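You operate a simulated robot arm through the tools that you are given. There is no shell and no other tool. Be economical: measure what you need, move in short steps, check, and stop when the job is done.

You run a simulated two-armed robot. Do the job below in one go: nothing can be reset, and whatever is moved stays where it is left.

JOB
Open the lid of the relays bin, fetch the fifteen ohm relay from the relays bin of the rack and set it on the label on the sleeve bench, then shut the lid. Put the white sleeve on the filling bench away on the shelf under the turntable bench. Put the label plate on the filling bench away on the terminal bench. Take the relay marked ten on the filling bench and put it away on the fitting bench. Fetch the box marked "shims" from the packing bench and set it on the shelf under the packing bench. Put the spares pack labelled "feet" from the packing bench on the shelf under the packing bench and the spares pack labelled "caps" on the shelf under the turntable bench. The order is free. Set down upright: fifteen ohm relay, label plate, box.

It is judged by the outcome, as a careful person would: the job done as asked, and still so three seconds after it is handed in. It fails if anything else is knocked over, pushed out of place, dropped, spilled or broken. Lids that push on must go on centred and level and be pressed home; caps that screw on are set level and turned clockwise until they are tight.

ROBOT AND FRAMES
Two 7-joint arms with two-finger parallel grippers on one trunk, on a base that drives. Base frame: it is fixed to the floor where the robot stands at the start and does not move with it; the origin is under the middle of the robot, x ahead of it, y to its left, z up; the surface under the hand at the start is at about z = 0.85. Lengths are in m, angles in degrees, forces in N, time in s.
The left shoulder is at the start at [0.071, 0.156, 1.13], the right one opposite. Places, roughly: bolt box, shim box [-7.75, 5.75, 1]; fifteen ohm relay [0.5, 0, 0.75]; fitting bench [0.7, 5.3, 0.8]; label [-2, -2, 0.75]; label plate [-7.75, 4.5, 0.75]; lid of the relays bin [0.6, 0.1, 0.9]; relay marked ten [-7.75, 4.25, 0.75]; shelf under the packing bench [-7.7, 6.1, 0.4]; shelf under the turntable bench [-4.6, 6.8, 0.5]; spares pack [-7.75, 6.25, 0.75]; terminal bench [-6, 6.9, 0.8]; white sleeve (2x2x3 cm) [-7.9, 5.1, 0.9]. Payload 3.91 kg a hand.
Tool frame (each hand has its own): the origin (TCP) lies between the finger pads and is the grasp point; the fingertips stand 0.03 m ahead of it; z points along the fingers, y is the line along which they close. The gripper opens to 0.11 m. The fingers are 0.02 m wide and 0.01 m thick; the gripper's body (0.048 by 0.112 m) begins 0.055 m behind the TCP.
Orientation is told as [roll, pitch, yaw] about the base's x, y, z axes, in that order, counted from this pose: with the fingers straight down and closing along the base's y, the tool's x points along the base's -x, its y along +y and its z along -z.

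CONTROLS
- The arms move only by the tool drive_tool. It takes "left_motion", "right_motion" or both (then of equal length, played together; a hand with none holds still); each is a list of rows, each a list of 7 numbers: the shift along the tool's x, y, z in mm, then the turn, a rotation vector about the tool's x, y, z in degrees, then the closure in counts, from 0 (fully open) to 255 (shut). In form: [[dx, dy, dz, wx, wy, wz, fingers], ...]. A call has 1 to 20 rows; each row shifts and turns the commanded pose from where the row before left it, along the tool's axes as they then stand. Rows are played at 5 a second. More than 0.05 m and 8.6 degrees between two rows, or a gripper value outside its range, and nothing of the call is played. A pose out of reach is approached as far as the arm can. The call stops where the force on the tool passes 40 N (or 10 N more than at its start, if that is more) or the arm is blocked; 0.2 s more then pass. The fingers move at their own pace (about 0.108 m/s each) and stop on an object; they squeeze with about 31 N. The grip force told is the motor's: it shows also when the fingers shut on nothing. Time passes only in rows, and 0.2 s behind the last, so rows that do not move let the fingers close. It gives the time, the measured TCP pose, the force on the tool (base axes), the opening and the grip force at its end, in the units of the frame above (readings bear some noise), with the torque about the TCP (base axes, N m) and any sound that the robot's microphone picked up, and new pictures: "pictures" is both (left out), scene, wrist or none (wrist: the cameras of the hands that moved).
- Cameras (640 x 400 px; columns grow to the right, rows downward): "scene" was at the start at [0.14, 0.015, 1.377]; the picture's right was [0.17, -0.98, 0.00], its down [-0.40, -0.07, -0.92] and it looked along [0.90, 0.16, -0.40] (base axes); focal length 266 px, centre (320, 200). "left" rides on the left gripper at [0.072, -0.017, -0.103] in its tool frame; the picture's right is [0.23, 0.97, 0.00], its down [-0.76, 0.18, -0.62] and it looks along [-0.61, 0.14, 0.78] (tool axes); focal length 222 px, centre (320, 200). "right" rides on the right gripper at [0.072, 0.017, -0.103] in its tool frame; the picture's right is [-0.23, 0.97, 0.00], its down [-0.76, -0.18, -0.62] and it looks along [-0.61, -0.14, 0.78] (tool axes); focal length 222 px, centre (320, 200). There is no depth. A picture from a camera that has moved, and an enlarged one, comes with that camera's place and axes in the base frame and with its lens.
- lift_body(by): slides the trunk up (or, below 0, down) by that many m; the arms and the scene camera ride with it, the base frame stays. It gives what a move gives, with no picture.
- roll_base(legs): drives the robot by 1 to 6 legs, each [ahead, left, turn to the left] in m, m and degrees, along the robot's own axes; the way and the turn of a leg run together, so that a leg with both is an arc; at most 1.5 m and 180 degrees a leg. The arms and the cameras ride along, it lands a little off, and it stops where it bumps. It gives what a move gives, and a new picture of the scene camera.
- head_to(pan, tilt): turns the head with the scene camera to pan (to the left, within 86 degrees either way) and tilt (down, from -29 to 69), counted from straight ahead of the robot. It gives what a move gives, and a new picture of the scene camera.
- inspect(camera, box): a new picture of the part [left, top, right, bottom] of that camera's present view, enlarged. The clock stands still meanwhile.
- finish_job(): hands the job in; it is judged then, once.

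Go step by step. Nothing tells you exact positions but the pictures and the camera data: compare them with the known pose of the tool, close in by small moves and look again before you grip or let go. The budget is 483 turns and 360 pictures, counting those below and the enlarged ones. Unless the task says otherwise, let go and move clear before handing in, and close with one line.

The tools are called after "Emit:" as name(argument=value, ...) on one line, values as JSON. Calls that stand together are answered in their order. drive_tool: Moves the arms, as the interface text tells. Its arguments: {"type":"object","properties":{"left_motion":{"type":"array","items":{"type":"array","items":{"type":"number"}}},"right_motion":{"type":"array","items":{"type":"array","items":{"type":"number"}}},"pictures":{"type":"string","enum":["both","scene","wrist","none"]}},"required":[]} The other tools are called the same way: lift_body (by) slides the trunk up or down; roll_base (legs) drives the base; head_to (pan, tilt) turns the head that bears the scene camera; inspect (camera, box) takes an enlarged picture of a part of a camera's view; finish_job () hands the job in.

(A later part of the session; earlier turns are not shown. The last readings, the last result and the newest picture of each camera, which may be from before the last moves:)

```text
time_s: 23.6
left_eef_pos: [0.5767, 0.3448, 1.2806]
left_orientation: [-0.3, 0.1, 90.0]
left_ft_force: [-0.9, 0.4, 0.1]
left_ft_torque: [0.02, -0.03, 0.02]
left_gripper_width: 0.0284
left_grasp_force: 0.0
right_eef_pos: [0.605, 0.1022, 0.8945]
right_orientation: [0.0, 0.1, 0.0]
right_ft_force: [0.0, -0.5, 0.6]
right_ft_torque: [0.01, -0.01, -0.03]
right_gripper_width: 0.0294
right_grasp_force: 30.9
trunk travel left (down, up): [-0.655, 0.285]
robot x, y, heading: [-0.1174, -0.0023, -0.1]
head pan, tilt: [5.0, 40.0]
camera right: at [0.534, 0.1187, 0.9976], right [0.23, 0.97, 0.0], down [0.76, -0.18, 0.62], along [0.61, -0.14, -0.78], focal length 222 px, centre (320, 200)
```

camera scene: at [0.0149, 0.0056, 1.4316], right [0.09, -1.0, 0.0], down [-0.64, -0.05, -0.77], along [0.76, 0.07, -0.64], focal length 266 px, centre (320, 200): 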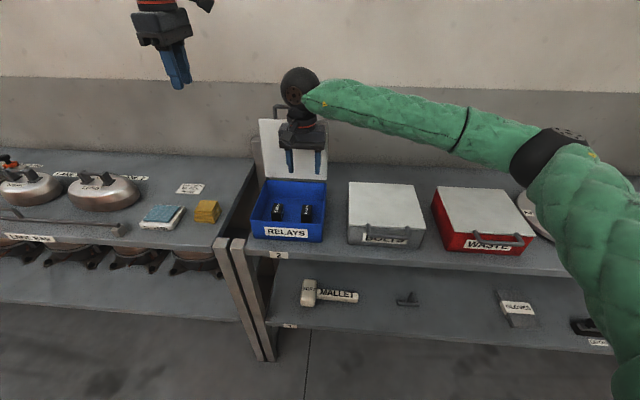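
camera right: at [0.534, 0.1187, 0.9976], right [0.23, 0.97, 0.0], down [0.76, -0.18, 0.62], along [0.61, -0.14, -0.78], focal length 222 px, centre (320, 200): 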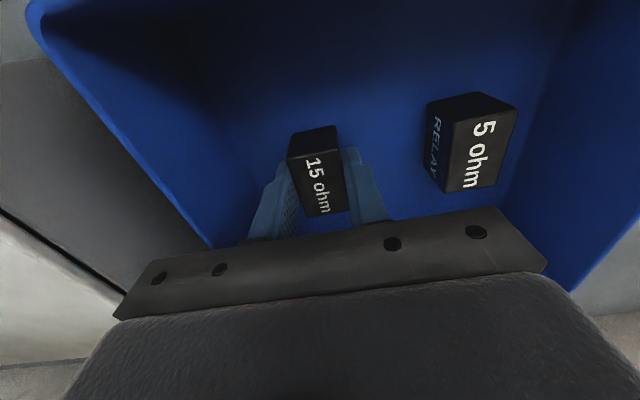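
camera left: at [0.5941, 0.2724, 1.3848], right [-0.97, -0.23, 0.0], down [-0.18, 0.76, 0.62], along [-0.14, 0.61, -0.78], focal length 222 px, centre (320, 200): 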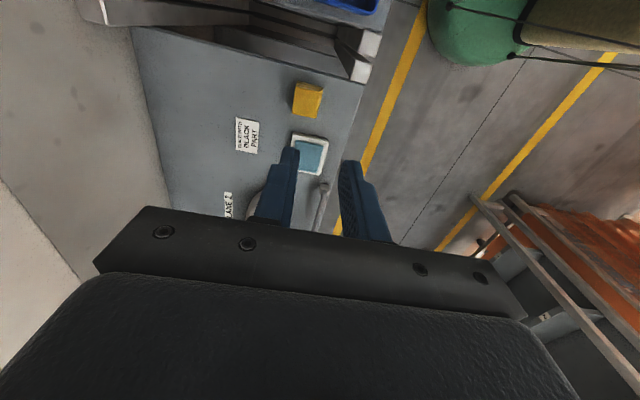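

The relay is gripped (29 mm). I lift it straight up and move it clear to the right.

Emit:
drive_tool(right_motion=[[0, 0, -20, 0, 0, 0, 255], [0, 0, -45, 0, 0, 0, 255], [0, 0, -45, 0, 0, 0, 255], [0, 0, -45, 0, 0, 0, 255], [0, 0, -45, 0, 0, 0, 255], [0, 0, -45, 0, 0, 0, 255], [0, -45, 0, 0, 0, 0, 255], [0, -45, 0, 0, 0, 0, 255], [0, -45, 0, 0, 0, 0, 255], [0, -45, 0, 0, 0, 0, 255], [0, -45, 0, 0, 0, 0, 255], [0, -45, 0, 0, 0, 0, 255], [0, -45, 0, 0, 0, 0, 255], [0, -45, 0, 0, 0, 0, 255], [0, 0, 0, 0, 0, 0, 255]])

```text
time_s: 26.8
left_eef_pos: [0.5762, 0.3462, 1.2808]
left_orientation: [-0.1, 0.2, 90.0]
left_ft_force: [0.3, 0.0, 0.3]
left_ft_torque: [0.01, 0.01, -0.01]
left_gripper_width: 0.0279
left_grasp_force: 0.1
right_eef_pos: [0.6025, -0.2594, 1.1374]
right_orientation: [0.0, 0.0, -0.1]
right_ft_force: [0.7, 0.2, -1.0]
right_ft_torque: [-0.02, 0.01, 0.0]
right_gripper_width: 0.0294
right_grasp_force: 31.3
trunk travel left (down, up): [-0.655, 0.285]
robot x, y, heading: [-0.1205, -0.0031, 0.1]
head pan, tilt: [5.0, 40.0]
camera scene: at [0.0147, 0.0068, 1.4315], right [0.09, -1.0, 0.0], down [-0.64, -0.06, -0.77], along [0.76, 0.06, -0.64], focal length 266 px, centre (320, 200)
camera right: at [0.5316, -0.2416, 1.2417], right [0.23, 0.97, 0.0], down [0.76, -0.18, 0.62], along [0.61, -0.14, -0.78], focal length 222 px, centre (320, 200)
```

scene: 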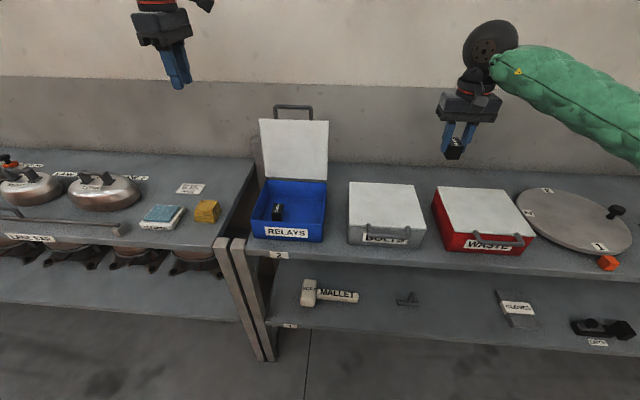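
right: 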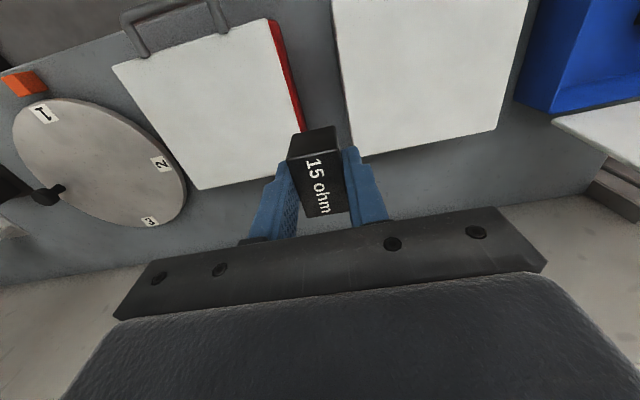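

Now the lid: I bring the left hand back over the bar at (0.73, 0.14) with fingers slightly open.

Emit:
drive_tool(left_motion=[[25.8, -19.2, 0, 0, 0, 0, 180], [25.8, -19.2, 0, 0, 0, 0, 180], [25.8, -19.2, 0, 0, 0, 0, 180], [25.8, -19.2, 0, 0, 0, 0, 180], [25.8, -19.2, 0, 0, 0, 0, 180], [25.8, -19.2, 0, 0, 0, 0, 180], [25.8, -19.2, 0, 0, 0, 0, 180], [25.8, -19.2, 0, 0, 0, 0, 180], [0, 0, 20, 0, 0, 0, 180], [0, 0, 0, 0, 0, 0, 180]], pictures="both")

Emit:
inspect(camera="left", box=[220, 0, 480, 250])

```text
time_s: 29.0
left_eef_pos: [0.7263, 0.1442, 1.2602]
left_orientation: [-0.3, 0.1, 90.0]
left_ft_force: [0.4, 0.6, -0.4]
left_ft_torque: [-0.03, 0.0, 0.01]
left_gripper_width: 0.0325
left_grasp_force: 0.0
left hand out of reach, approached as far as the arm can: row 8
right_eef_pos: [0.6035, -0.2594, 1.1371]
right_orientation: [0.0, 0.1, -0.1]
right_ft_force: [0.0, -0.7, -1.1]
right_ft_torque: [0.01, 0.03, 0.04]
right_gripper_width: 0.0293
right_grasp_force: 30.9
trunk travel left (down, up): [-0.655, 0.285]
robot x, y, heading: [-0.1216, -0.0002, -0.2]
head pan, tilt: [5.0, 40.0]
camera scene: at [0.015, 0.0053, 1.4314], right [0.09, -1.0, 0.0], down [-0.64, -0.05, -0.77], along [0.76, 0.07, -0.64], focal length 266 px, centre (320, 200)
camera left: at [0.7428, 0.0717, 1.3641], right [-0.97, -0.23, 0.0], down [-0.18, 0.76, 0.62], along [-0.14, 0.61, -0.78], focal length 222 px, centre (320, 200)
```

scene: 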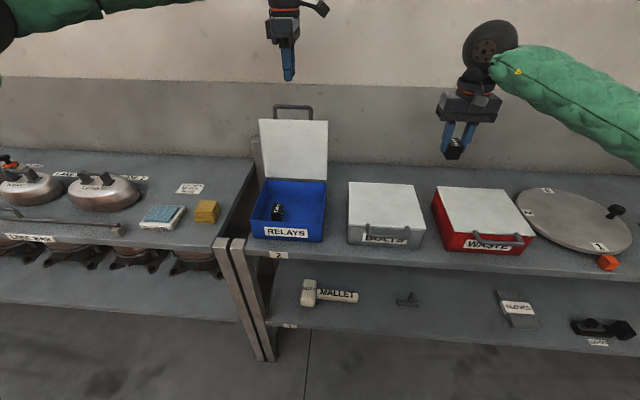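
left: 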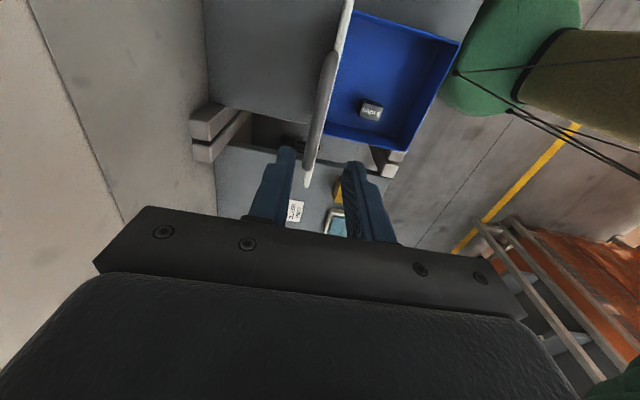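

```text
1.60 times, centred on (350, 125) of left
camera zoom: at [0.7428, 0.0717, 1.3641], right [-0.97, -0.23, 0.0], down [-0.18, 0.76, 0.62], along [-0.14, 0.61, -0.78], focal length 355 px, centre (272, 320)
```

zoom: 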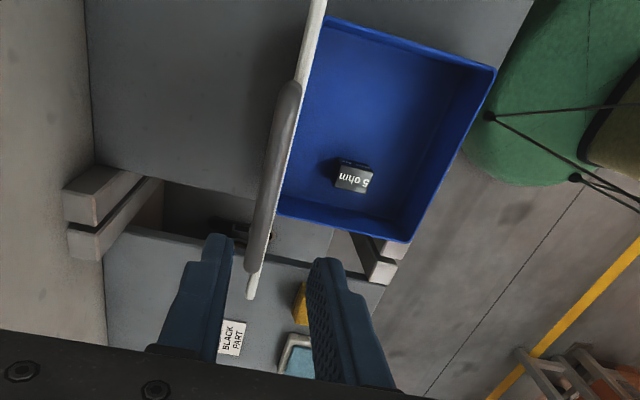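

The bar is between the fingers in plan view (x≈0.729). I lower the trunk 0.08 m to bring the fingers down around it, then grip.

Emit:
lift_body(by=-0.08)

Emit:
drive_tool(left_motion=[[0, 0, 0, 0, 0, 0, 255], [0, 0, 0, 0, 0, 0, 255], [0, 0, 0, 0, 0, 0, 255]], pictures="none")

```text
time_s: 30.2
left_eef_pos: [0.7249, 0.1449, 1.183]
left_orientation: [-0.3, 0.1, 90.0]
left_ft_force: [0.0, -0.5, 0.4]
left_ft_torque: [0.0, 0.02, 0.05]
left_gripper_width: 0.0322
left_grasp_force: 0.1
right_eef_pos: [0.6032, -0.2585, 1.0585]
right_orientation: [0.0, 0.1, -0.1]
right_ft_force: [-0.2, 0.1, -0.6]
right_ft_torque: [0.0, -0.01, -0.03]
right_gripper_width: 0.0292
right_grasp_force: 30.8
trunk travel left (down, up): [-0.575, 0.365]
robot x, y, heading: [-0.1215, 0.0007, 0.2]
head pan, tilt: [5.0, 40.0]
```

```text
time_s: 31.0
left_eef_pos: [0.7245, 0.1449, 1.1825]
left_orientation: [-0.4, 0.2, 90.0]
left_ft_force: [1.7, 1.0, 5.4]
left_ft_torque: [-0.02, -0.06, -0.04]
left_gripper_width: 0.0114
left_grasp_force: 44.5
right_eef_pos: [0.6022, -0.2599, 1.0579]
right_orientation: [0.0, -0.1, -0.2]
right_ft_force: [0.2, 0.2, -0.1]
right_ft_torque: [-0.05, 0.0, 0.0]
right_gripper_width: 0.0292
right_grasp_force: 30.6
trunk travel left (down, up): [-0.575, 0.365]
robot x, y, heading: [-0.1195, -0.0036, -0.1]
head pan, tilt: [5.0, 40.0]
```

The bar is gripped. I run the arc backward to close the lid, in stages.

Emit:
drive_tool(left_motion=[[0, 22, -1.2, 0, 0, 0, 255], [0, 19.2, 0.8, 0, 0, 0, 255], [0, 19, 2.5, 0, 0, 0, 255], [0, 18.7, 4.2, 0, 0, 0, 255], [0, 18.3, 5.8, 0, 0, 0, 255]], pictures="none")

Emit:
drive_tool(left_motion=[[0, 17.7, 7.3, 0, 0, 0, 255], [0, 17, 8.9, 0, 0, 0, 255], [0, 16.2, 10.3, 0, 0, 0, 255], [0, 15.2, 11.7, 0, 0, 0, 255], [0, 14.1, 13, 0, 0, 0, 255], [0, 13, 14.1, 0, 0, 0, 255]], pictures="none")

```text
time_s: 32.2
left_eef_pos: [0.6267, 0.1448, 1.1673]
left_orientation: [-0.3, 0.1, 90.0]
left_ft_force: [-2.4, -1.9, 2.8]
left_ft_torque: [0.83, 0.0, 0.03]
left_gripper_width: 0.0115
left_grasp_force: 45.2
right_eef_pos: [0.6033, -0.2598, 1.0585]
right_orientation: [0.0, 0.0, -0.1]
right_ft_force: [0.2, -0.4, 0.2]
right_ft_torque: [-0.05, 0.0, -0.02]
right_gripper_width: 0.0295
right_grasp_force: 30.3
trunk travel left (down, up): [-0.575, 0.365]
robot x, y, heading: [-0.1233, 0.0012, -0.2]
head pan, tilt: [5.0, 40.0]
```

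```text
time_s: 33.6
left_eef_pos: [0.5336, 0.1449, 1.1025]
left_orientation: [-0.2, 0.0, 90.0]
left_ft_force: [3.6, -0.3, -1.7]
left_ft_torque: [0.33, -0.17, 0.03]
left_gripper_width: 0.0115
left_grasp_force: 45.2
right_eef_pos: [0.6051, -0.26, 1.0575]
right_orientation: [0.0, 0.1, 0.0]
right_ft_force: [-0.6, -0.2, -0.8]
right_ft_torque: [-0.02, 0.02, -0.02]
right_gripper_width: 0.0293
right_grasp_force: 30.9
trunk travel left (down, up): [-0.575, 0.365]
robot x, y, heading: [-0.1153, 0.0024, -0.1]
head pan, tilt: [5.0, 40.0]
```

Emit:
drive_tool(left_motion=[[0, 11.7, 15.2, 0, 0, 0, 255], [0, 10.3, 16.2, 0, 0, 0, 255], [0, 8.9, 17, 0, 0, 0, 255], [0, 7.3, 17.7, 0, 0, 0, 255], [0, 5.8, 18.3, 0, 0, 0, 255], [0, 4.2, 18.7, 0, 0, 0, 255]], pictures="none")

Emit:
drive_tool(left_motion=[[0, 2.5, 19, 0, 0, 0, 255], [0, 0.8, 10, 0, 0, 0, 255], [0, 0.4, 10, 0, 0, 0, 255]], pictures="both")

```text
time_s: 35.0
left_eef_pos: [0.4842, 0.1449, 0.9992]
left_orientation: [-0.2, 0.0, 89.8]
left_ft_force: [-28.8, -2.9, 3.1]
left_ft_torque: [-0.66, 0.77, 0.04]
left_gripper_width: 0.0116
left_grasp_force: 44.9
right_eef_pos: [0.6012, -0.2601, 1.0591]
right_orientation: [0.0, -0.2, -0.1]
right_ft_force: [0.8, 0.3, -0.9]
right_ft_torque: [0.0, 0.01, 0.03]
right_gripper_width: 0.0293
right_grasp_force: 30.9
trunk travel left (down, up): [-0.575, 0.365]
robot x, y, heading: [-0.121, -0.0025, 0.1]
head pan, tilt: [5.0, 40.0]
```

```text
time_s: 35.5
left_eef_pos: [0.4791, 0.145, 0.9773]
left_orientation: [0.2, 0.1, 90.0]
left_ft_force: [-22.9, -2.4, -1.1]
left_ft_torque: [-0.76, 0.65, 0.0]
left_gripper_width: 0.0116
left_grasp_force: 45.3
right_eef_pos: [0.6025, -0.2582, 1.0577]
right_orientation: [0.0, 0.0, 0.0]
right_ft_force: [0.0, 0.2, -1.0]
right_ft_torque: [-0.03, -0.02, -0.01]
right_gripper_width: 0.0293
right_grasp_force: 30.9
trunk travel left (down, up): [-0.575, 0.365]
robot x, y, heading: [-0.1174, 0.0008, -0.4]
head pan, tilt: [5.0, 40.0]
stopped in row 2 (left hand): the force on the tool passed its limit at 45 N (the readings are from after the stop); the commanded pose is now the measured one
camera scene: at [0.0129, 0.0056, 1.3514], right [0.09, -1.0, 0.0], down [-0.64, -0.06, -0.77], along [0.76, 0.07, -0.64], focal length 266 px, centre (320, 200)
camera left: at [0.498, 0.0719, 1.08], right [-0.97, -0.23, 0.0], down [-0.17, 0.76, 0.62], along [-0.14, 0.61, -0.78], focal length 222 px, centre (320, 200)
```

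scene: 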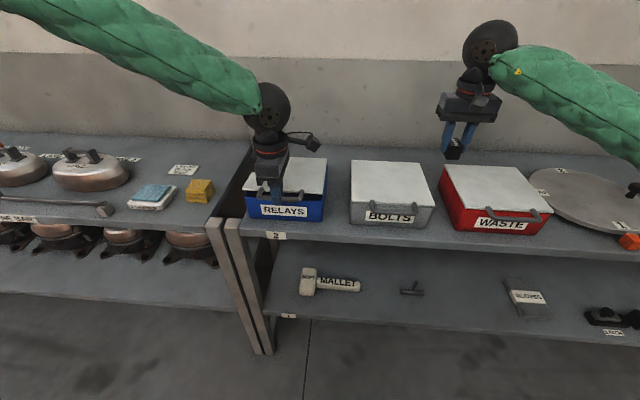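
left: 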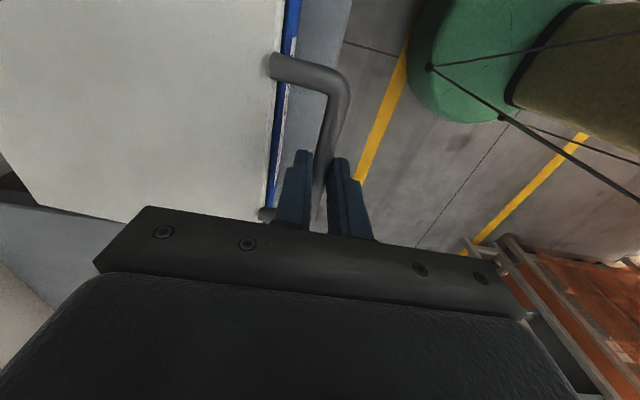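

Lid nearly shut (about 20 mm to go), with some lateral load. I ease the last centimetres straight down.

Emit:
drive_tool(left_motion=[[0, -1.5, 5, 0, 0, 0, 255], [0, 0, 7, 0, 0, 0, 255], [0, 0, 5, 0, 0, 0, 255]], pictures="none")

```text
time_s: 36.1
left_eef_pos: [0.479, 0.1443, 0.9659]
left_orientation: [0.4, -0.1, 89.9]
left_ft_force: [-22.1, -4.7, -1.6]
left_ft_torque: [-0.62, 0.64, 0.11]
left_gripper_width: 0.0118
left_grasp_force: 44.6
right_eef_pos: [0.6025, -0.2588, 1.0582]
right_orientation: [0.0, 0.0, -0.1]
right_ft_force: [0.2, -0.2, -0.5]
right_ft_torque: [0.03, 0.02, -0.02]
right_gripper_width: 0.0293
right_grasp_force: 31.0
trunk travel left (down, up): [-0.575, 0.365]
robot x, y, heading: [-0.1187, -0.0011, -0.1]
head pan, tilt: [5.0, 40.0]
stopped in row 2 (left hand): the force on the tool passed its limit at 41 N (the readings are from after the stop); the commanded pose is now the measured one
```

About 5 mm remain. I release the bar and look.

Emit:
drive_tool(left_motion=[[0, 0, 0, 0, 0, 0, 190], [0, 0, 0, 0, 0, 0, 190], [0, 0, -40, 0, 0, 0, 190], [0, 0, 0, 0, 0, 0, 255], [0, 0, 0, 0, 0, 0, 255]], pictures="none")

Emit:
inspect(camera="scene", box=[230, 130, 350, 230])

```text
time_s: 37.3
left_eef_pos: [0.4807, 0.1448, 1.007]
left_orientation: [0.2, -0.1, 89.9]
left_ft_force: [0.3, 0.6, 0.0]
left_ft_torque: [0.01, 0.03, 0.0]
left_gripper_width: 0.0002
left_grasp_force: 30.8
right_eef_pos: [0.6018, -0.2586, 1.0592]
right_orientation: [0.0, 0.0, -0.1]
right_ft_force: [0.0, -0.2, -0.2]
right_ft_torque: [-0.04, 0.0, 0.01]
right_gripper_width: 0.0294
right_grasp_force: 31.1
trunk travel left (down, up): [-0.575, 0.365]
robot x, y, heading: [-0.1207, -0.0026, -0.1]
head pan, tilt: [5.0, 40.0]
```

```text
4.00 times, centred on (290, 180) of scene
camera zoom: at [0.0127, 0.0054, 1.3516], right [0.09, -1.0, 0.0], down [-0.64, -0.06, -0.77], along [0.76, 0.07, -0.64], focal length 1063 px, centre (440, 280)
```

zoom: 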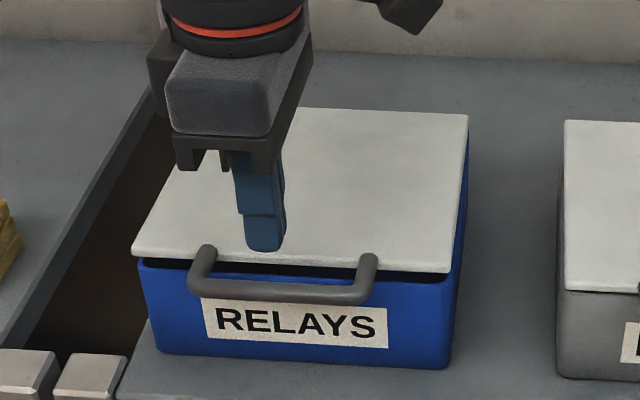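

A small gap remains at the front. I press the lid down near its front edge with the closed fingertips.

Emit:
drive_tool(left_motion=[[0, -45, 0, 0, 0, 0, 255], [0, 0, 15, 0, 0, 0, 255], [0, 0, 10, 0, 0, 0, 255], [0, 0, 6, 0, 0, 0, 255], [0, 0, 4, 0, 0, 0, 255], [0, 0, 4, 0, 0, 0, 255], [0, 0, 4, 0, 0, 0, 255], [0, 0, 4, 0, 0, 0, 255]], pictures="none")

Emit:
inspect(camera="scene", box=[230, 130, 350, 230])

```text
time_s: 39.1
left_eef_pos: [0.5266, 0.1459, 0.9629]
left_orientation: [-0.3, 0.2, 90.0]
left_ft_force: [-10.6, 4.7, 24.1]
left_ft_torque: [0.3, 0.31, -0.09]
left_gripper_width: 0.0001
left_grasp_force: 31.3
right_eef_pos: [0.6005, -0.2582, 1.0608]
right_orientation: [0.0, -0.1, -0.1]
right_ft_force: [-0.5, 0.4, -0.9]
right_ft_torque: [-0.01, 0.01, -0.02]
right_gripper_width: 0.0296
right_grasp_force: 30.7
trunk travel left (down, up): [-0.575, 0.365]
robot x, y, heading: [-0.1193, 0.0009, -0.1]
head pan, tilt: [5.0, 40.0]
stopped in row 8 (left hand): the force on the tool passed its limit at 46 N (the readings are from after the stop); the commanded pose is now the measured one
```

```text
4.00 times, centred on (290, 180) of scene
camera zoom: at [0.0112, 0.0058, 1.352], right [0.09, -1.0, 0.0], down [-0.64, -0.06, -0.77], along [0.76, 0.07, -0.64], focal length 1063 px, centre (440, 280)
```

zoom: 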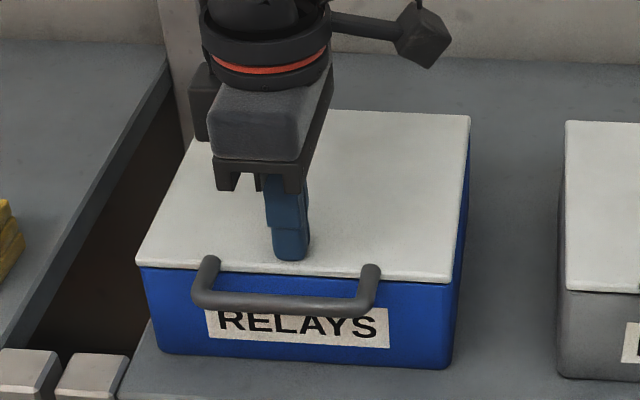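

The lid is shut flush. I raise the left hand, pull back from the rack and look around toward the sleeve bench.

Emit:
drive_tool(left_motion=[[0, 0, -40, 0, 0, 0, 255], [0, 0, -40, 0, 0, 0, 255], [0, 0, -40, 0, 0, 0, 255], [0, 0, -40, 0, 0, 0, 255], [0, 0, -40, 0, 0, 0, 255]], pictures="none")

Emit:
roll_base(legs=[[-0.6, 0, 0], [0, 0, -135]])

Emit:
head_to(pan=0, tilt=15)

```text
time_s: 40.3
left_eef_pos: [0.5285, 0.1427, 1.1616]
left_orientation: [0.0, 0.1, 89.9]
left_ft_force: [-0.9, -0.8, -1.0]
left_ft_torque: [-0.01, 0.0, 0.03]
left_gripper_width: 0.0
left_grasp_force: 30.8
right_eef_pos: [0.6014, -0.2594, 1.0581]
right_orientation: [0.0, 0.0, -0.1]
right_ft_force: [-0.8, 0.8, -0.3]
right_ft_torque: [0.0, 0.04, 0.02]
right_gripper_width: 0.0291
right_grasp_force: 31.2
trunk travel left (down, up): [-0.575, 0.365]
robot x, y, heading: [-0.1186, -0.0006, -0.0]
head pan, tilt: [5.0, 40.0]
```

```text
time_s: 49.2
left_eef_pos: [-1.0827, -0.5565, 1.1603]
left_orientation: [-0.1, 0.2, -45.0]
left_ft_force: [0.5, 0.2, 0.2]
left_ft_torque: [-0.03, -0.03, -0.02]
left_gripper_width: 0.0
left_grasp_force: 30.9
right_eef_pos: [-1.4179, -0.3257, 1.0579]
right_orientation: [0.0, 0.0, -135.1]
right_ft_force: [0.4, 0.1, -0.2]
right_ft_torque: [0.0, -0.01, 0.01]
right_gripper_width: 0.0291
right_grasp_force: 30.4
trunk travel left (down, up): [-0.575, 0.365]
robot x, y, heading: [-0.721, 0.0052, -134.8]
head pan, tilt: [5.0, 40.0]
camera scene: at [-0.8173, -0.0984, 1.3515], right [-0.77, 0.64, 0.0], down [0.41, 0.49, -0.77], along [-0.49, -0.59, -0.64], focal length 266 px, centre (320, 200)
```

scene: 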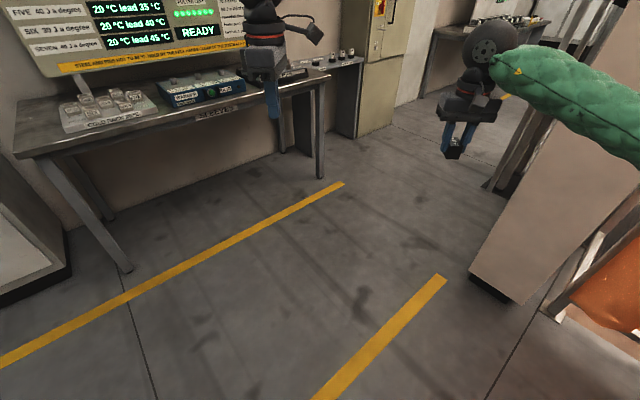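

```text
time_s: 50.1
left_eef_pos: [-1.0808, -0.5573, 1.1602]
left_orientation: [-0.1, 0.1, -45.1]
left_ft_force: [-0.6, 0.0, -1.0]
left_ft_torque: [0.0, -0.02, 0.01]
left_gripper_width: 0.0
left_grasp_force: 30.7
right_eef_pos: [-1.4187, -0.3258, 1.057]
right_orientation: [0.0, 0.0, -135.0]
right_ft_force: [-0.1, -0.3, -0.2]
right_ft_torque: [-0.01, 0.03, -0.03]
right_gripper_width: 0.029
right_grasp_force: 31.3
trunk travel left (down, up): [-0.575, 0.365]
robot x, y, heading: [-0.7255, 0.0029, -134.9]
head pan, tilt: [0.0, 15.0]
camera scene: at [-0.8285, -0.0995, 1.391], right [-0.71, 0.71, 0.0], down [0.18, 0.18, -0.97], along [-0.68, -0.68, -0.26], focal length 266 px, centre (320, 200)
```

scene: 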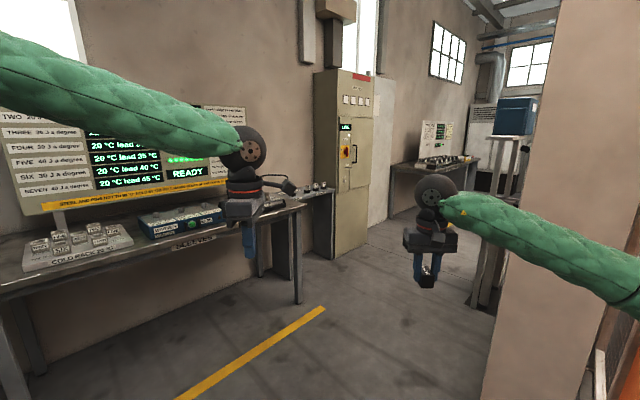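

The sleeve bench stands along the wall with its front edge at y≈−1.6, x from about −2.05 to −0.5. I turn to face it and look for the label.

Emit:
roll_base(legs=[[0, 0, 45], [0.2, -0.6, 0]])

Emit:
head_to(pan=0, tilt=30)

```text
time_s: 55.8
left_eef_pos: [-1.167, -0.8511, 1.1604]
left_orientation: [-0.1, 0.1, 1.0]
left_ft_force: [-0.4, 0.1, 0.4]
left_ft_torque: [0.02, 0.01, -0.02]
left_gripper_width: 0.0
left_grasp_force: 31.1
right_eef_pos: [-1.567, -0.9327, 1.0568]
right_orientation: [0.0, 0.0, -89.1]
right_ft_force: [-0.1, -0.1, -0.4]
right_ft_torque: [0.02, -0.02, 0.04]
right_gripper_width: 0.0294
right_grasp_force: 30.9
trunk travel left (down, up): [-0.575, 0.365]
robot x, y, heading: [-1.323, -0.2062, -89.1]
head pan, tilt: [0.0, 15.0]
camera scene: at [-1.3213, -0.3508, 1.3911], right [-1.0, -0.02, 0.0], down [0.0, 0.26, -0.97], along [0.02, -0.97, -0.26], focal length 266 px, centre (320, 200)
```

scene: 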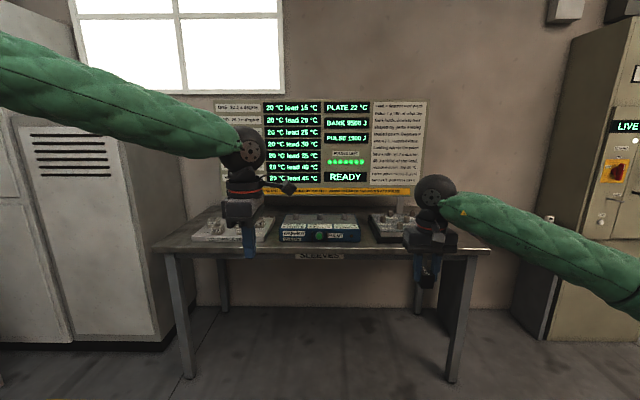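

```text
time_s: 56.5
left_eef_pos: [-1.1652, -0.8523, 1.1605]
left_orientation: [-0.1, 0.2, 0.9]
left_ft_force: [-0.2, 0.5, 0.3]
left_ft_torque: [0.01, 0.02, -0.05]
left_gripper_width: 0.0
left_grasp_force: 30.8
right_eef_pos: [-1.566, -0.9328, 1.059]
right_orientation: [0.0, 0.0, -89.0]
right_ft_force: [-0.3, 0.1, -0.8]
right_ft_torque: [0.01, 0.02, 0.02]
right_gripper_width: 0.0293
right_grasp_force: 30.5
trunk travel left (down, up): [-0.575, 0.365]
robot x, y, heading: [-1.3221, -0.2043, -89.2]
head pan, tilt: [0.0, 30.0]
camera scene: at [-1.3206, -0.3476, 1.367], right [-1.0, -0.02, 0.0], down [-0.01, 0.5, -0.87], along [0.01, -0.87, -0.5], focal length 266 px, centre (320, 200)
```

scene: 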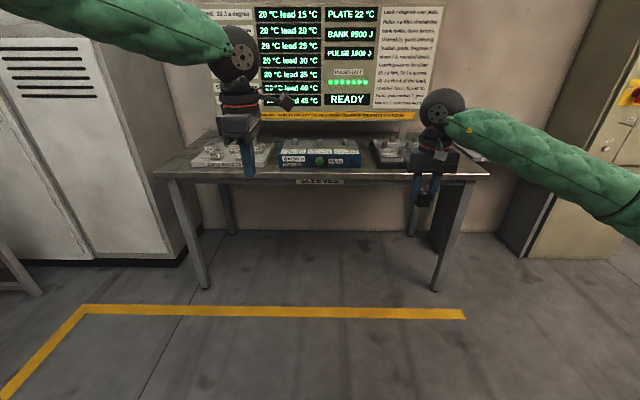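

The bench is ahead; its right part is hidden by the right hand. I drive closer with a shift to the right and look down.

Emit:
roll_base(legs=[[0.5, -0.3, 0]])

Emit:
head_to(pan=-5, tilt=40)

```text
time_s: 59.8
left_eef_pos: [-1.4549, -1.3499, 1.1604]
left_orientation: [-0.2, 0.1, 0.9]
left_ft_force: [0.2, -0.1, -0.2]
left_ft_torque: [0.0, -0.03, -0.02]
left_gripper_width: 0.0
left_grasp_force: 31.4
right_eef_pos: [-1.8566, -1.4287, 1.0565]
right_orientation: [0.0, -0.1, -89.0]
right_ft_force: [-0.5, 0.1, -0.3]
right_ft_torque: [0.01, 0.0, 0.02]
right_gripper_width: 0.0294
right_grasp_force: 30.8
trunk travel left (down, up): [-0.575, 0.365]
robot x, y, heading: [-1.6099, -0.7008, -89.1]
head pan, tilt: [0.0, 30.0]
camera scene: at [-1.61, -0.8457, 1.3668], right [-1.0, -0.02, 0.0], down [-0.01, 0.5, -0.87], along [0.01, -0.87, -0.5], focal length 266 px, centre (320, 200)
```

scene: 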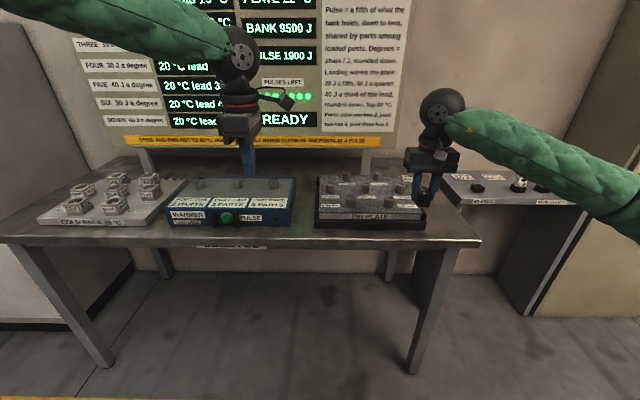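

```text
time_s: 60.5
left_eef_pos: [-1.4529, -1.3487, 1.1606]
left_orientation: [-0.1, 0.0, 0.8]
left_ft_force: [0.1, -0.3, 0.6]
left_ft_torque: [0.0, -0.03, 0.01]
left_gripper_width: 0.0001
left_grasp_force: 31.5
right_eef_pos: [-1.8566, -1.4292, 1.0581]
right_orientation: [0.0, 0.0, -89.1]
right_ft_force: [-0.3, -0.4, -0.8]
right_ft_torque: [0.04, 0.02, 0.02]
right_gripper_width: 0.0291
right_grasp_force: 30.6
trunk travel left (down, up): [-0.575, 0.365]
robot x, y, heading: [-1.6132, -0.7033, -89.1]
head pan, tilt: [-5.0, 40.0]
camera scene: at [-1.6171, -0.8393, 1.3516], right [-1.0, 0.07, 0.0], down [0.05, 0.64, -0.77], along [-0.05, -0.76, -0.64], focal length 266 px, centre (320, 200)
```

scene: 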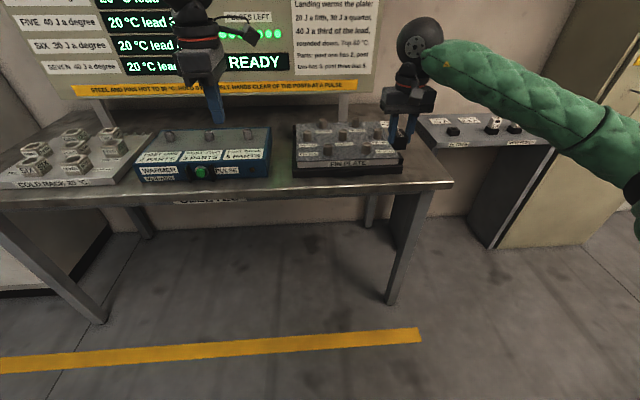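

I need to identify the label meant; I enlarge the bench right part and the next bench.

Emit:
inspect(camera="scene", box=[270, 90, 570, 200])

Emit:
inspect(camera="scene", box=[0, 110, 300, 220])

Emit:
inspect(camera="right", box=[0, 0, 640, 250])

```text
2.13 times, centred on (420, 145) of scene
camera zoom: at [-1.6171, -0.8393, 1.3516], right [-1.0, 0.07, 0.0], down [0.05, 0.64, -0.77], along [-0.05, -0.76, -0.64], focal length 567 px, centre (107, 317)
```

zoom: 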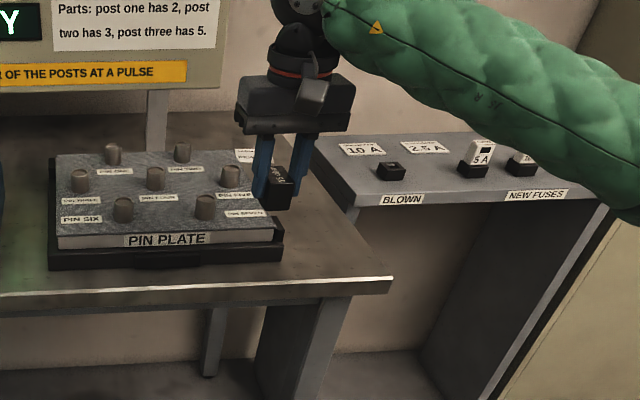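

```text
2.13 times, centred on (150, 165) of scene
camera zoom: at [-1.6171, -0.8393, 1.3516], right [-1.0, 0.07, 0.0], down [0.05, 0.64, -0.77], along [-0.05, -0.76, -0.64], focal length 567 px, centre (683, 275)
```

zoom: 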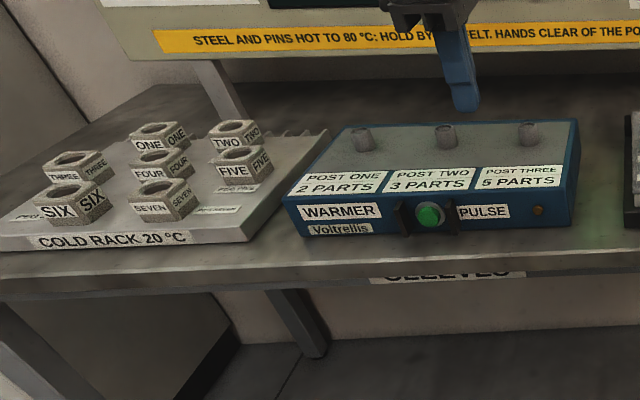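

```text
1.00 times, centred on (320, 125) of right (not enlarged: the box is as wide or as high as the picture)
camera zoom: at [-1.8393, -1.3572, 1.1619], right [0.98, -0.21, 0.0], down [-0.17, -0.76, 0.62], along [-0.13, -0.61, -0.78], focal length 222 px, centre (320, 275)
```

zoom: 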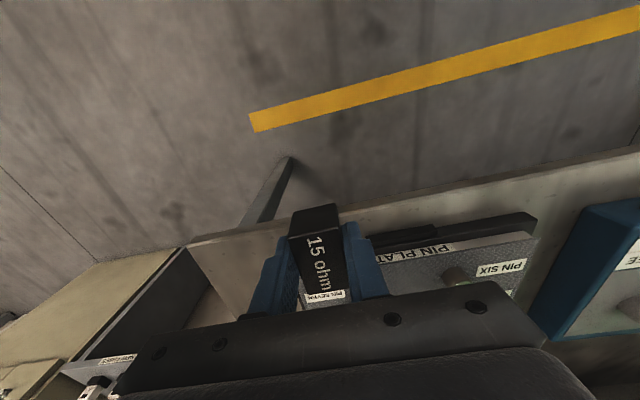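

The bench marked SLEEVES is this one; the spot behind my right hand may hold the label. I move the right hand aside to see.

Emit:
drive_tool(right_motion=[[20, -40, -10, 0, 0, 0, 255], [20, -40, -10, 0, 0, 0, 255], [20, -40, -10, 0, 0, 0, 255], [20, -40, -10, 0, 0, 0, 255], [0, -40, -10, 0, 0, 0, 255]], pictures="scene")

Emit:
inspect(camera="scene", box=[270, 80, 480, 200])

```text
time_s: 61.7
left_eef_pos: [-1.4544, -1.3492, 1.16]
left_orientation: [0.0, 0.1, 1.1]
left_ft_force: [-0.2, 0.8, -0.2]
left_ft_torque: [-0.01, 0.04, -0.02]
left_gripper_width: 0.0
left_grasp_force: 30.8
right_eef_pos: [-2.0579, -1.3522, 1.1063]
right_orientation: [0.0, 0.0, -89.0]
right_ft_force: [0.7, -0.1, 0.8]
right_ft_torque: [0.02, -0.03, 0.02]
right_gripper_width: 0.0295
right_grasp_force: 30.7
trunk travel left (down, up): [-0.575, 0.365]
robot x, y, heading: [-1.609, -0.7048, -89.1]
head pan, tilt: [-5.0, 40.0]
camera scene: at [-1.6176, -0.8392, 1.3515], right [-1.0, 0.07, 0.0], down [0.05, 0.64, -0.77], along [-0.05, -0.76, -0.64], focal length 266 px, centre (320, 200)
```

scene: 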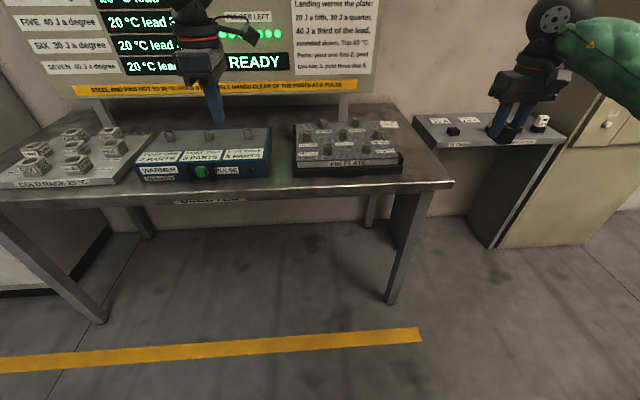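

```text
3.05 times, centred on (375, 140) of scene
camera zoom: at [-1.6176, -0.8392, 1.3515], right [-1.0, 0.07, 0.0], down [0.05, 0.64, -0.77], along [-0.05, -0.76, -0.64], focal length 810 px, centre (152, 383)
```

zoom: 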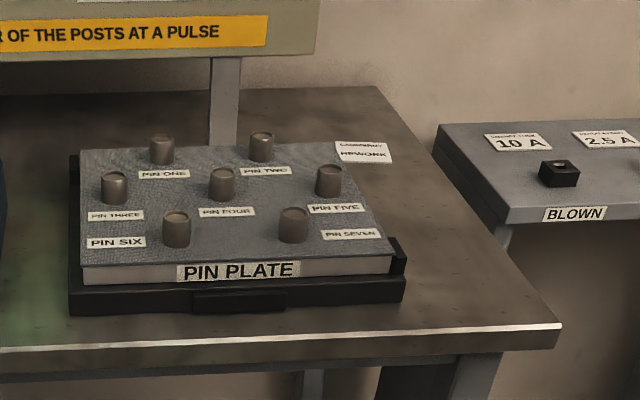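

There is a label behind-right of the pin plate. I enlarge it.

Emit:
inspect(camera="scene", box=[365, 115, 415, 145])

```text
12.80 times, centred on (390, 130) of scene
camera zoom: at [-1.6176, -0.8392, 1.3515], right [-1.0, 0.07, 0.0], down [0.05, 0.64, -0.77], along [-0.05, -0.76, -0.64], focal length 3401 px, centre (-576, 1096)
```

zoom: 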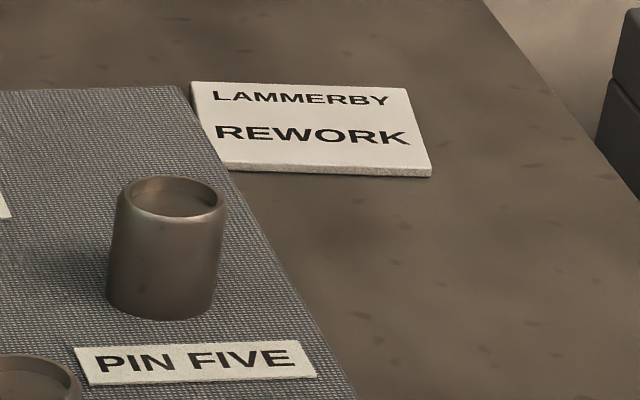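

The label "LAMMERBY REWORK" lies at about (−2.025, −2.0) with the bench top near z≈0.82. I draw the left hand in and drive closer so that the right hand can reach it.

Emit:
drive_tool(left_motion=[[0, 40, 0, 0, 0, 0, 255], [0, 40, 0, 0, 0, 0, 255], [0, 40, 0, 0, 0, 0, 255]], right_motion=[[0, 30, 0, 0, 0, 0, 255], [0, 30, 0, 0, 0, 0, 255], [0, 30, 0, 0, 0, 0, 255]], pictures="none")

Emit:
roll_base(legs=[[0, -0.165, 0], [0.42, 0, 0]])

```text
time_s: 62.5
left_eef_pos: [-1.4582, -1.2275, 1.1582]
left_orientation: [-0.1, 0.1, 0.9]
left_ft_force: [0.0, 0.0, -0.7]
left_ft_torque: [-0.05, 0.01, -0.01]
left_gripper_width: 0.0
left_grasp_force: 31.0
right_eef_pos: [-1.9667, -1.3481, 1.1089]
right_orientation: [0.0, -0.1, -89.1]
right_ft_force: [1.7, 0.8, -1.1]
right_ft_torque: [-0.04, 0.06, 0.02]
right_gripper_width: 0.0295
right_grasp_force: 31.1
trunk travel left (down, up): [-0.575, 0.365]
robot x, y, heading: [-1.6086, -0.7007, -89.4]
head pan, tilt: [-5.0, 40.0]
```

```text
time_s: 66.1
left_eef_pos: [-1.6092, -1.644, 1.1582]
left_orientation: [0.0, 0.0, 1.3]
left_ft_force: [0.6, -0.7, -0.2]
left_ft_torque: [0.0, 0.01, -0.02]
left_gripper_width: 0.0
left_grasp_force: 31.4
right_eef_pos: [-2.118, -1.7694, 1.1075]
right_orientation: [-0.1, 0.1, -88.6]
right_ft_force: [-0.3, -0.8, -0.4]
right_ft_torque: [0.0, 0.04, -0.03]
right_gripper_width: 0.0293
right_grasp_force: 31.0
trunk travel left (down, up): [-0.575, 0.365]
robot x, y, heading: [-1.7649, -1.1192, -88.8]
head pan, tilt: [-5.0, 40.0]
camera scene: at [-1.7725, -1.2553, 1.3515], right [-1.0, 0.06, 0.0], down [0.04, 0.64, -0.77], along [-0.05, -0.76, -0.64], focal length 266 px, centre (320, 200)
```

scene: 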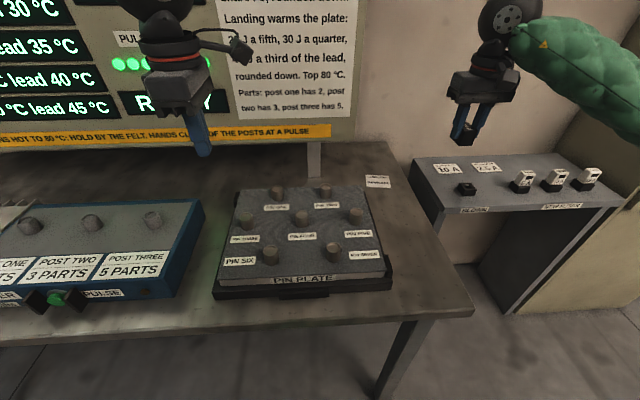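

I refine the label position with an enlarged view from here.

Emit:
inspect(camera="scene", box=[300, 140, 480, 330])

```text
2.11 times, centred on (390, 235) of scene
camera zoom: at [-1.7725, -1.2553, 1.3515], right [-1.0, 0.06, 0.0], down [0.04, 0.64, -0.77], along [-0.05, -0.76, -0.64], focal length 559 px, centre (173, 126)
```

zoom: 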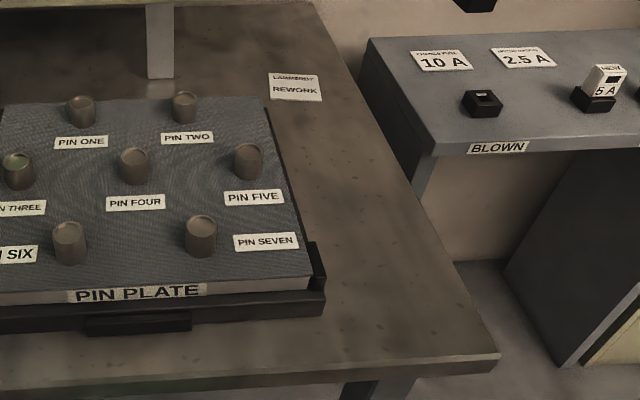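

Triangulation now gives the label at (−2.003, −1.926), z≈0.854. I move the right hand over it and look with the wrist camera.

Emit:
drive_tool(right_motion=[[-39, 29, 0, 0, 0, 0, 255], [-39, 29, 0, 0, 0, 0, 255], [-39, 29, 0, 0, 0, 0, 255], [-39, 28, 0, 0, 0, 0, 255], [0, 0, 40, 0, 0, 0, 255], [0, 0, 40, 0, 0, 0, 255], [0, 0, 0, 0, 0, 0, 255]])

```text
time_s: 67.7
left_eef_pos: [-1.6099, -1.6432, 1.1588]
left_orientation: [-0.1, 0.1, 1.5]
left_ft_force: [-1.1, -0.7, 0.4]
left_ft_torque: [-0.03, 0.03, 0.02]
left_gripper_width: 0.0
left_grasp_force: 30.6
right_eef_pos: [-1.9982, -1.9215, 1.0274]
right_orientation: [0.1, -0.1, -88.5]
right_ft_force: [-1.2, 0.2, -1.1]
right_ft_torque: [0.06, 0.0, 0.03]
right_gripper_width: 0.0293
right_grasp_force: 30.5
trunk travel left (down, up): [-0.575, 0.365]
robot x, y, heading: [-1.7643, -1.1157, -88.8]
head pan, tilt: [-5.0, 40.0]
camera scene: at [-1.7725, -1.254, 1.3516], right [-1.0, 0.06, 0.0], down [0.04, 0.64, -0.77], along [-0.05, -0.76, -0.64], focal length 266 px, centre (320, 200)
camera right: at [-1.983, -1.849, 1.1309], right [0.98, -0.2, 0.0], down [-0.16, -0.77, 0.62], along [-0.13, -0.61, -0.78], focal length 222 px, centre (320, 200)
```

scene: 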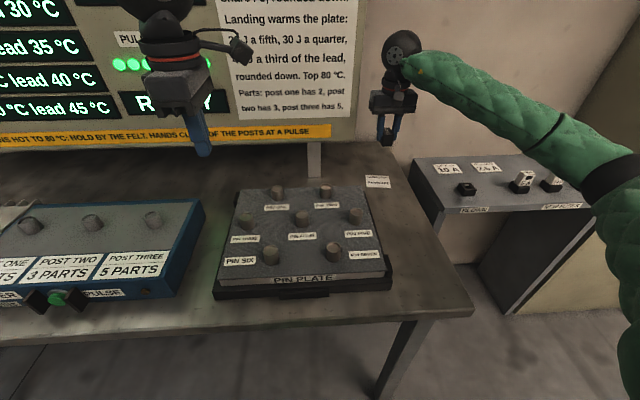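
right: 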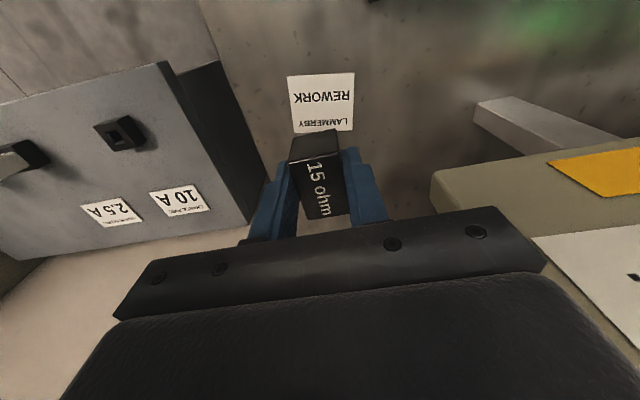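

The hand is centred over the label (≈(−1.997, −1.921)). I descend to about 15 mm above.

Emit:
drive_tool(right_motion=[[0, 0, 40, 0, 0, 0, 255], [0, 0, 40, 0, 0, 0, 255], [0, 0, 35, 0, 0, 0, 255], [0, 0, 0, 0, 0, 0, 255]], pictures="wrist")

Emit:
inspect(camera="scene", box=[345, 90, 435, 200])

```text
time_s: 68.7
left_eef_pos: [-1.6098, -1.6439, 1.1594]
left_orientation: [-0.1, 0.1, 1.3]
left_ft_force: [0.7, -0.1, 0.4]
left_ft_torque: [0.02, 0.0, -0.03]
left_gripper_width: 0.0001
left_grasp_force: 31.2
right_eef_pos: [-1.9989, -1.9202, 0.9113]
right_orientation: [0.0, 0.0, -88.5]
right_ft_force: [0.3, -0.1, -1.1]
right_ft_torque: [0.0, -0.05, 0.0]
right_gripper_width: 0.0294
right_grasp_force: 30.9
trunk travel left (down, up): [-0.575, 0.365]
robot x, y, heading: [-1.7681, -1.1171, -88.5]
head pan, tilt: [-5.0, 40.0]
camera right: at [-1.9827, -1.848, 1.0157], right [0.98, -0.2, 0.0], down [-0.16, -0.77, 0.62], along [-0.13, -0.61, -0.78], focal length 222 px, centre (320, 200)
```

right: 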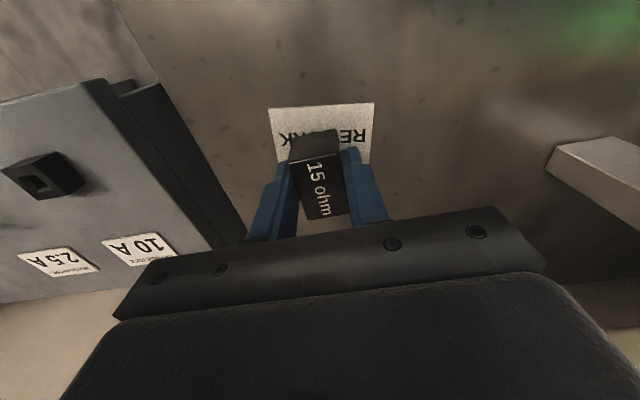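

```text
3.64 times, centred on (390, 145) of scene
camera zoom: at [-1.7722, -1.2541, 1.3516], right [-1.0, 0.06, 0.0], down [0.04, 0.64, -0.77], along [-0.05, -0.76, -0.64], focal length 966 px, centre (66, 400)
```

zoom: 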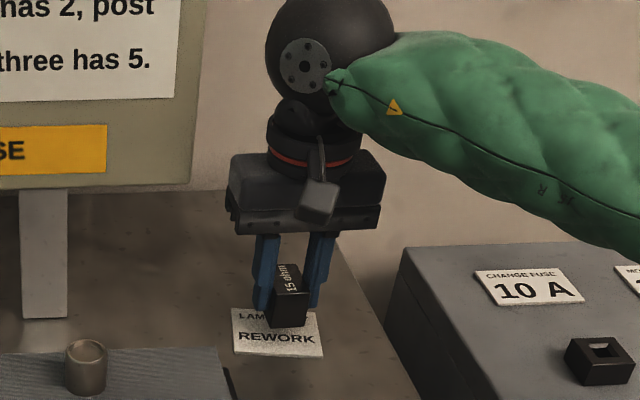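

The relay is over the label's centre. I lower it in small steps until contact.

Emit:
drive_tool(right_motion=[[-3, 2, 8, 0, 0, 0, 255], [0, 0, 3, 0, 0, 0, 255], [0, 0, 0, 0, 0, 0, 255]], pictures="none")

Emit:
drive_tool(right_motion=[[0, 0, 2.5, 0, 0, 0, 255], [0, 0, 0, 0, 0, 0, 255]], pictures="none")

Emit:
drive_tool(right_motion=[[0, 0, 2.5, 0, 0, 0, 255], [0, 0, 0, 0, 0, 0, 255]], pictures="none")

Emit:
inspect(camera="scene", box=[345, 120, 435, 200])

```text
time_s: 69.5
left_eef_pos: [-1.6098, -1.6438, 1.1573]
left_orientation: [-0.2, 0.1, 1.4]
left_ft_force: [0.5, -0.1, -0.1]
left_ft_torque: [0.02, 0.0, -0.02]
left_gripper_width: 0.0002
left_grasp_force: 30.8
right_eef_pos: [-1.9973, -1.9243, 0.9009]
right_orientation: [0.1, -0.1, -88.6]
right_ft_force: [-0.4, 0.1, -0.9]
right_ft_torque: [0.0, 0.0, 0.0]
right_gripper_width: 0.0292
right_grasp_force: 31.1
trunk travel left (down, up): [-0.575, 0.365]
robot x, y, heading: [-1.7615, -1.1193, -88.6]
head pan, tilt: [-5.0, 40.0]
```

```text
time_s: 70.1
left_eef_pos: [-1.6088, -1.6445, 1.1583]
left_orientation: [-0.2, 0.1, 1.4]
left_ft_force: [-0.1, -0.2, -0.3]
left_ft_torque: [0.04, 0.0, -0.02]
left_gripper_width: 0.0
left_grasp_force: 31.4
right_eef_pos: [-1.9976, -1.9236, 0.8984]
right_orientation: [0.0, 0.0, -88.5]
right_ft_force: [0.5, 0.4, 0.9]
right_ft_torque: [0.01, 0.01, -0.01]
right_gripper_width: 0.0292
right_grasp_force: 30.7
trunk travel left (down, up): [-0.575, 0.365]
robot x, y, heading: [-1.7662, -1.1165, -88.6]
head pan, tilt: [-5.0, 40.0]
```

```text
time_s: 70.7
left_eef_pos: [-1.6088, -1.6431, 1.1572]
left_orientation: [-0.2, 0.1, 1.4]
left_ft_force: [0.2, 0.0, -0.6]
left_ft_torque: [0.01, 0.0, -0.01]
left_gripper_width: 0.0
left_grasp_force: 31.2
right_eef_pos: [-1.9983, -1.9232, 0.8966]
right_orientation: [0.0, -0.1, -88.6]
right_ft_force: [0.1, -0.3, -0.6]
right_ft_torque: [-0.03, -0.02, -0.03]
right_gripper_width: 0.0294
right_grasp_force: 31.1
trunk travel left (down, up): [-0.575, 0.365]
robot x, y, heading: [-1.7665, -1.1183, -88.9]
head pan, tilt: [-5.0, 40.0]
```

```text
5.00 times, centred on (390, 160) of scene
camera zoom: at [-1.7724, -1.2545, 1.3515], right [-1.0, 0.06, 0.0], down [0.04, 0.64, -0.77], along [-0.05, -0.76, -0.64], focal length 1328 px, centre (-30, 400)
```

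zoom: 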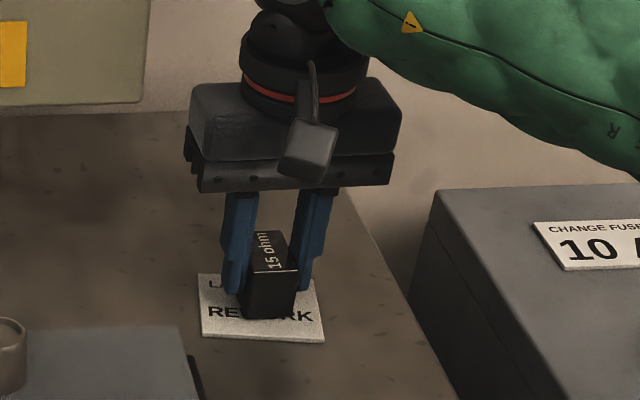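

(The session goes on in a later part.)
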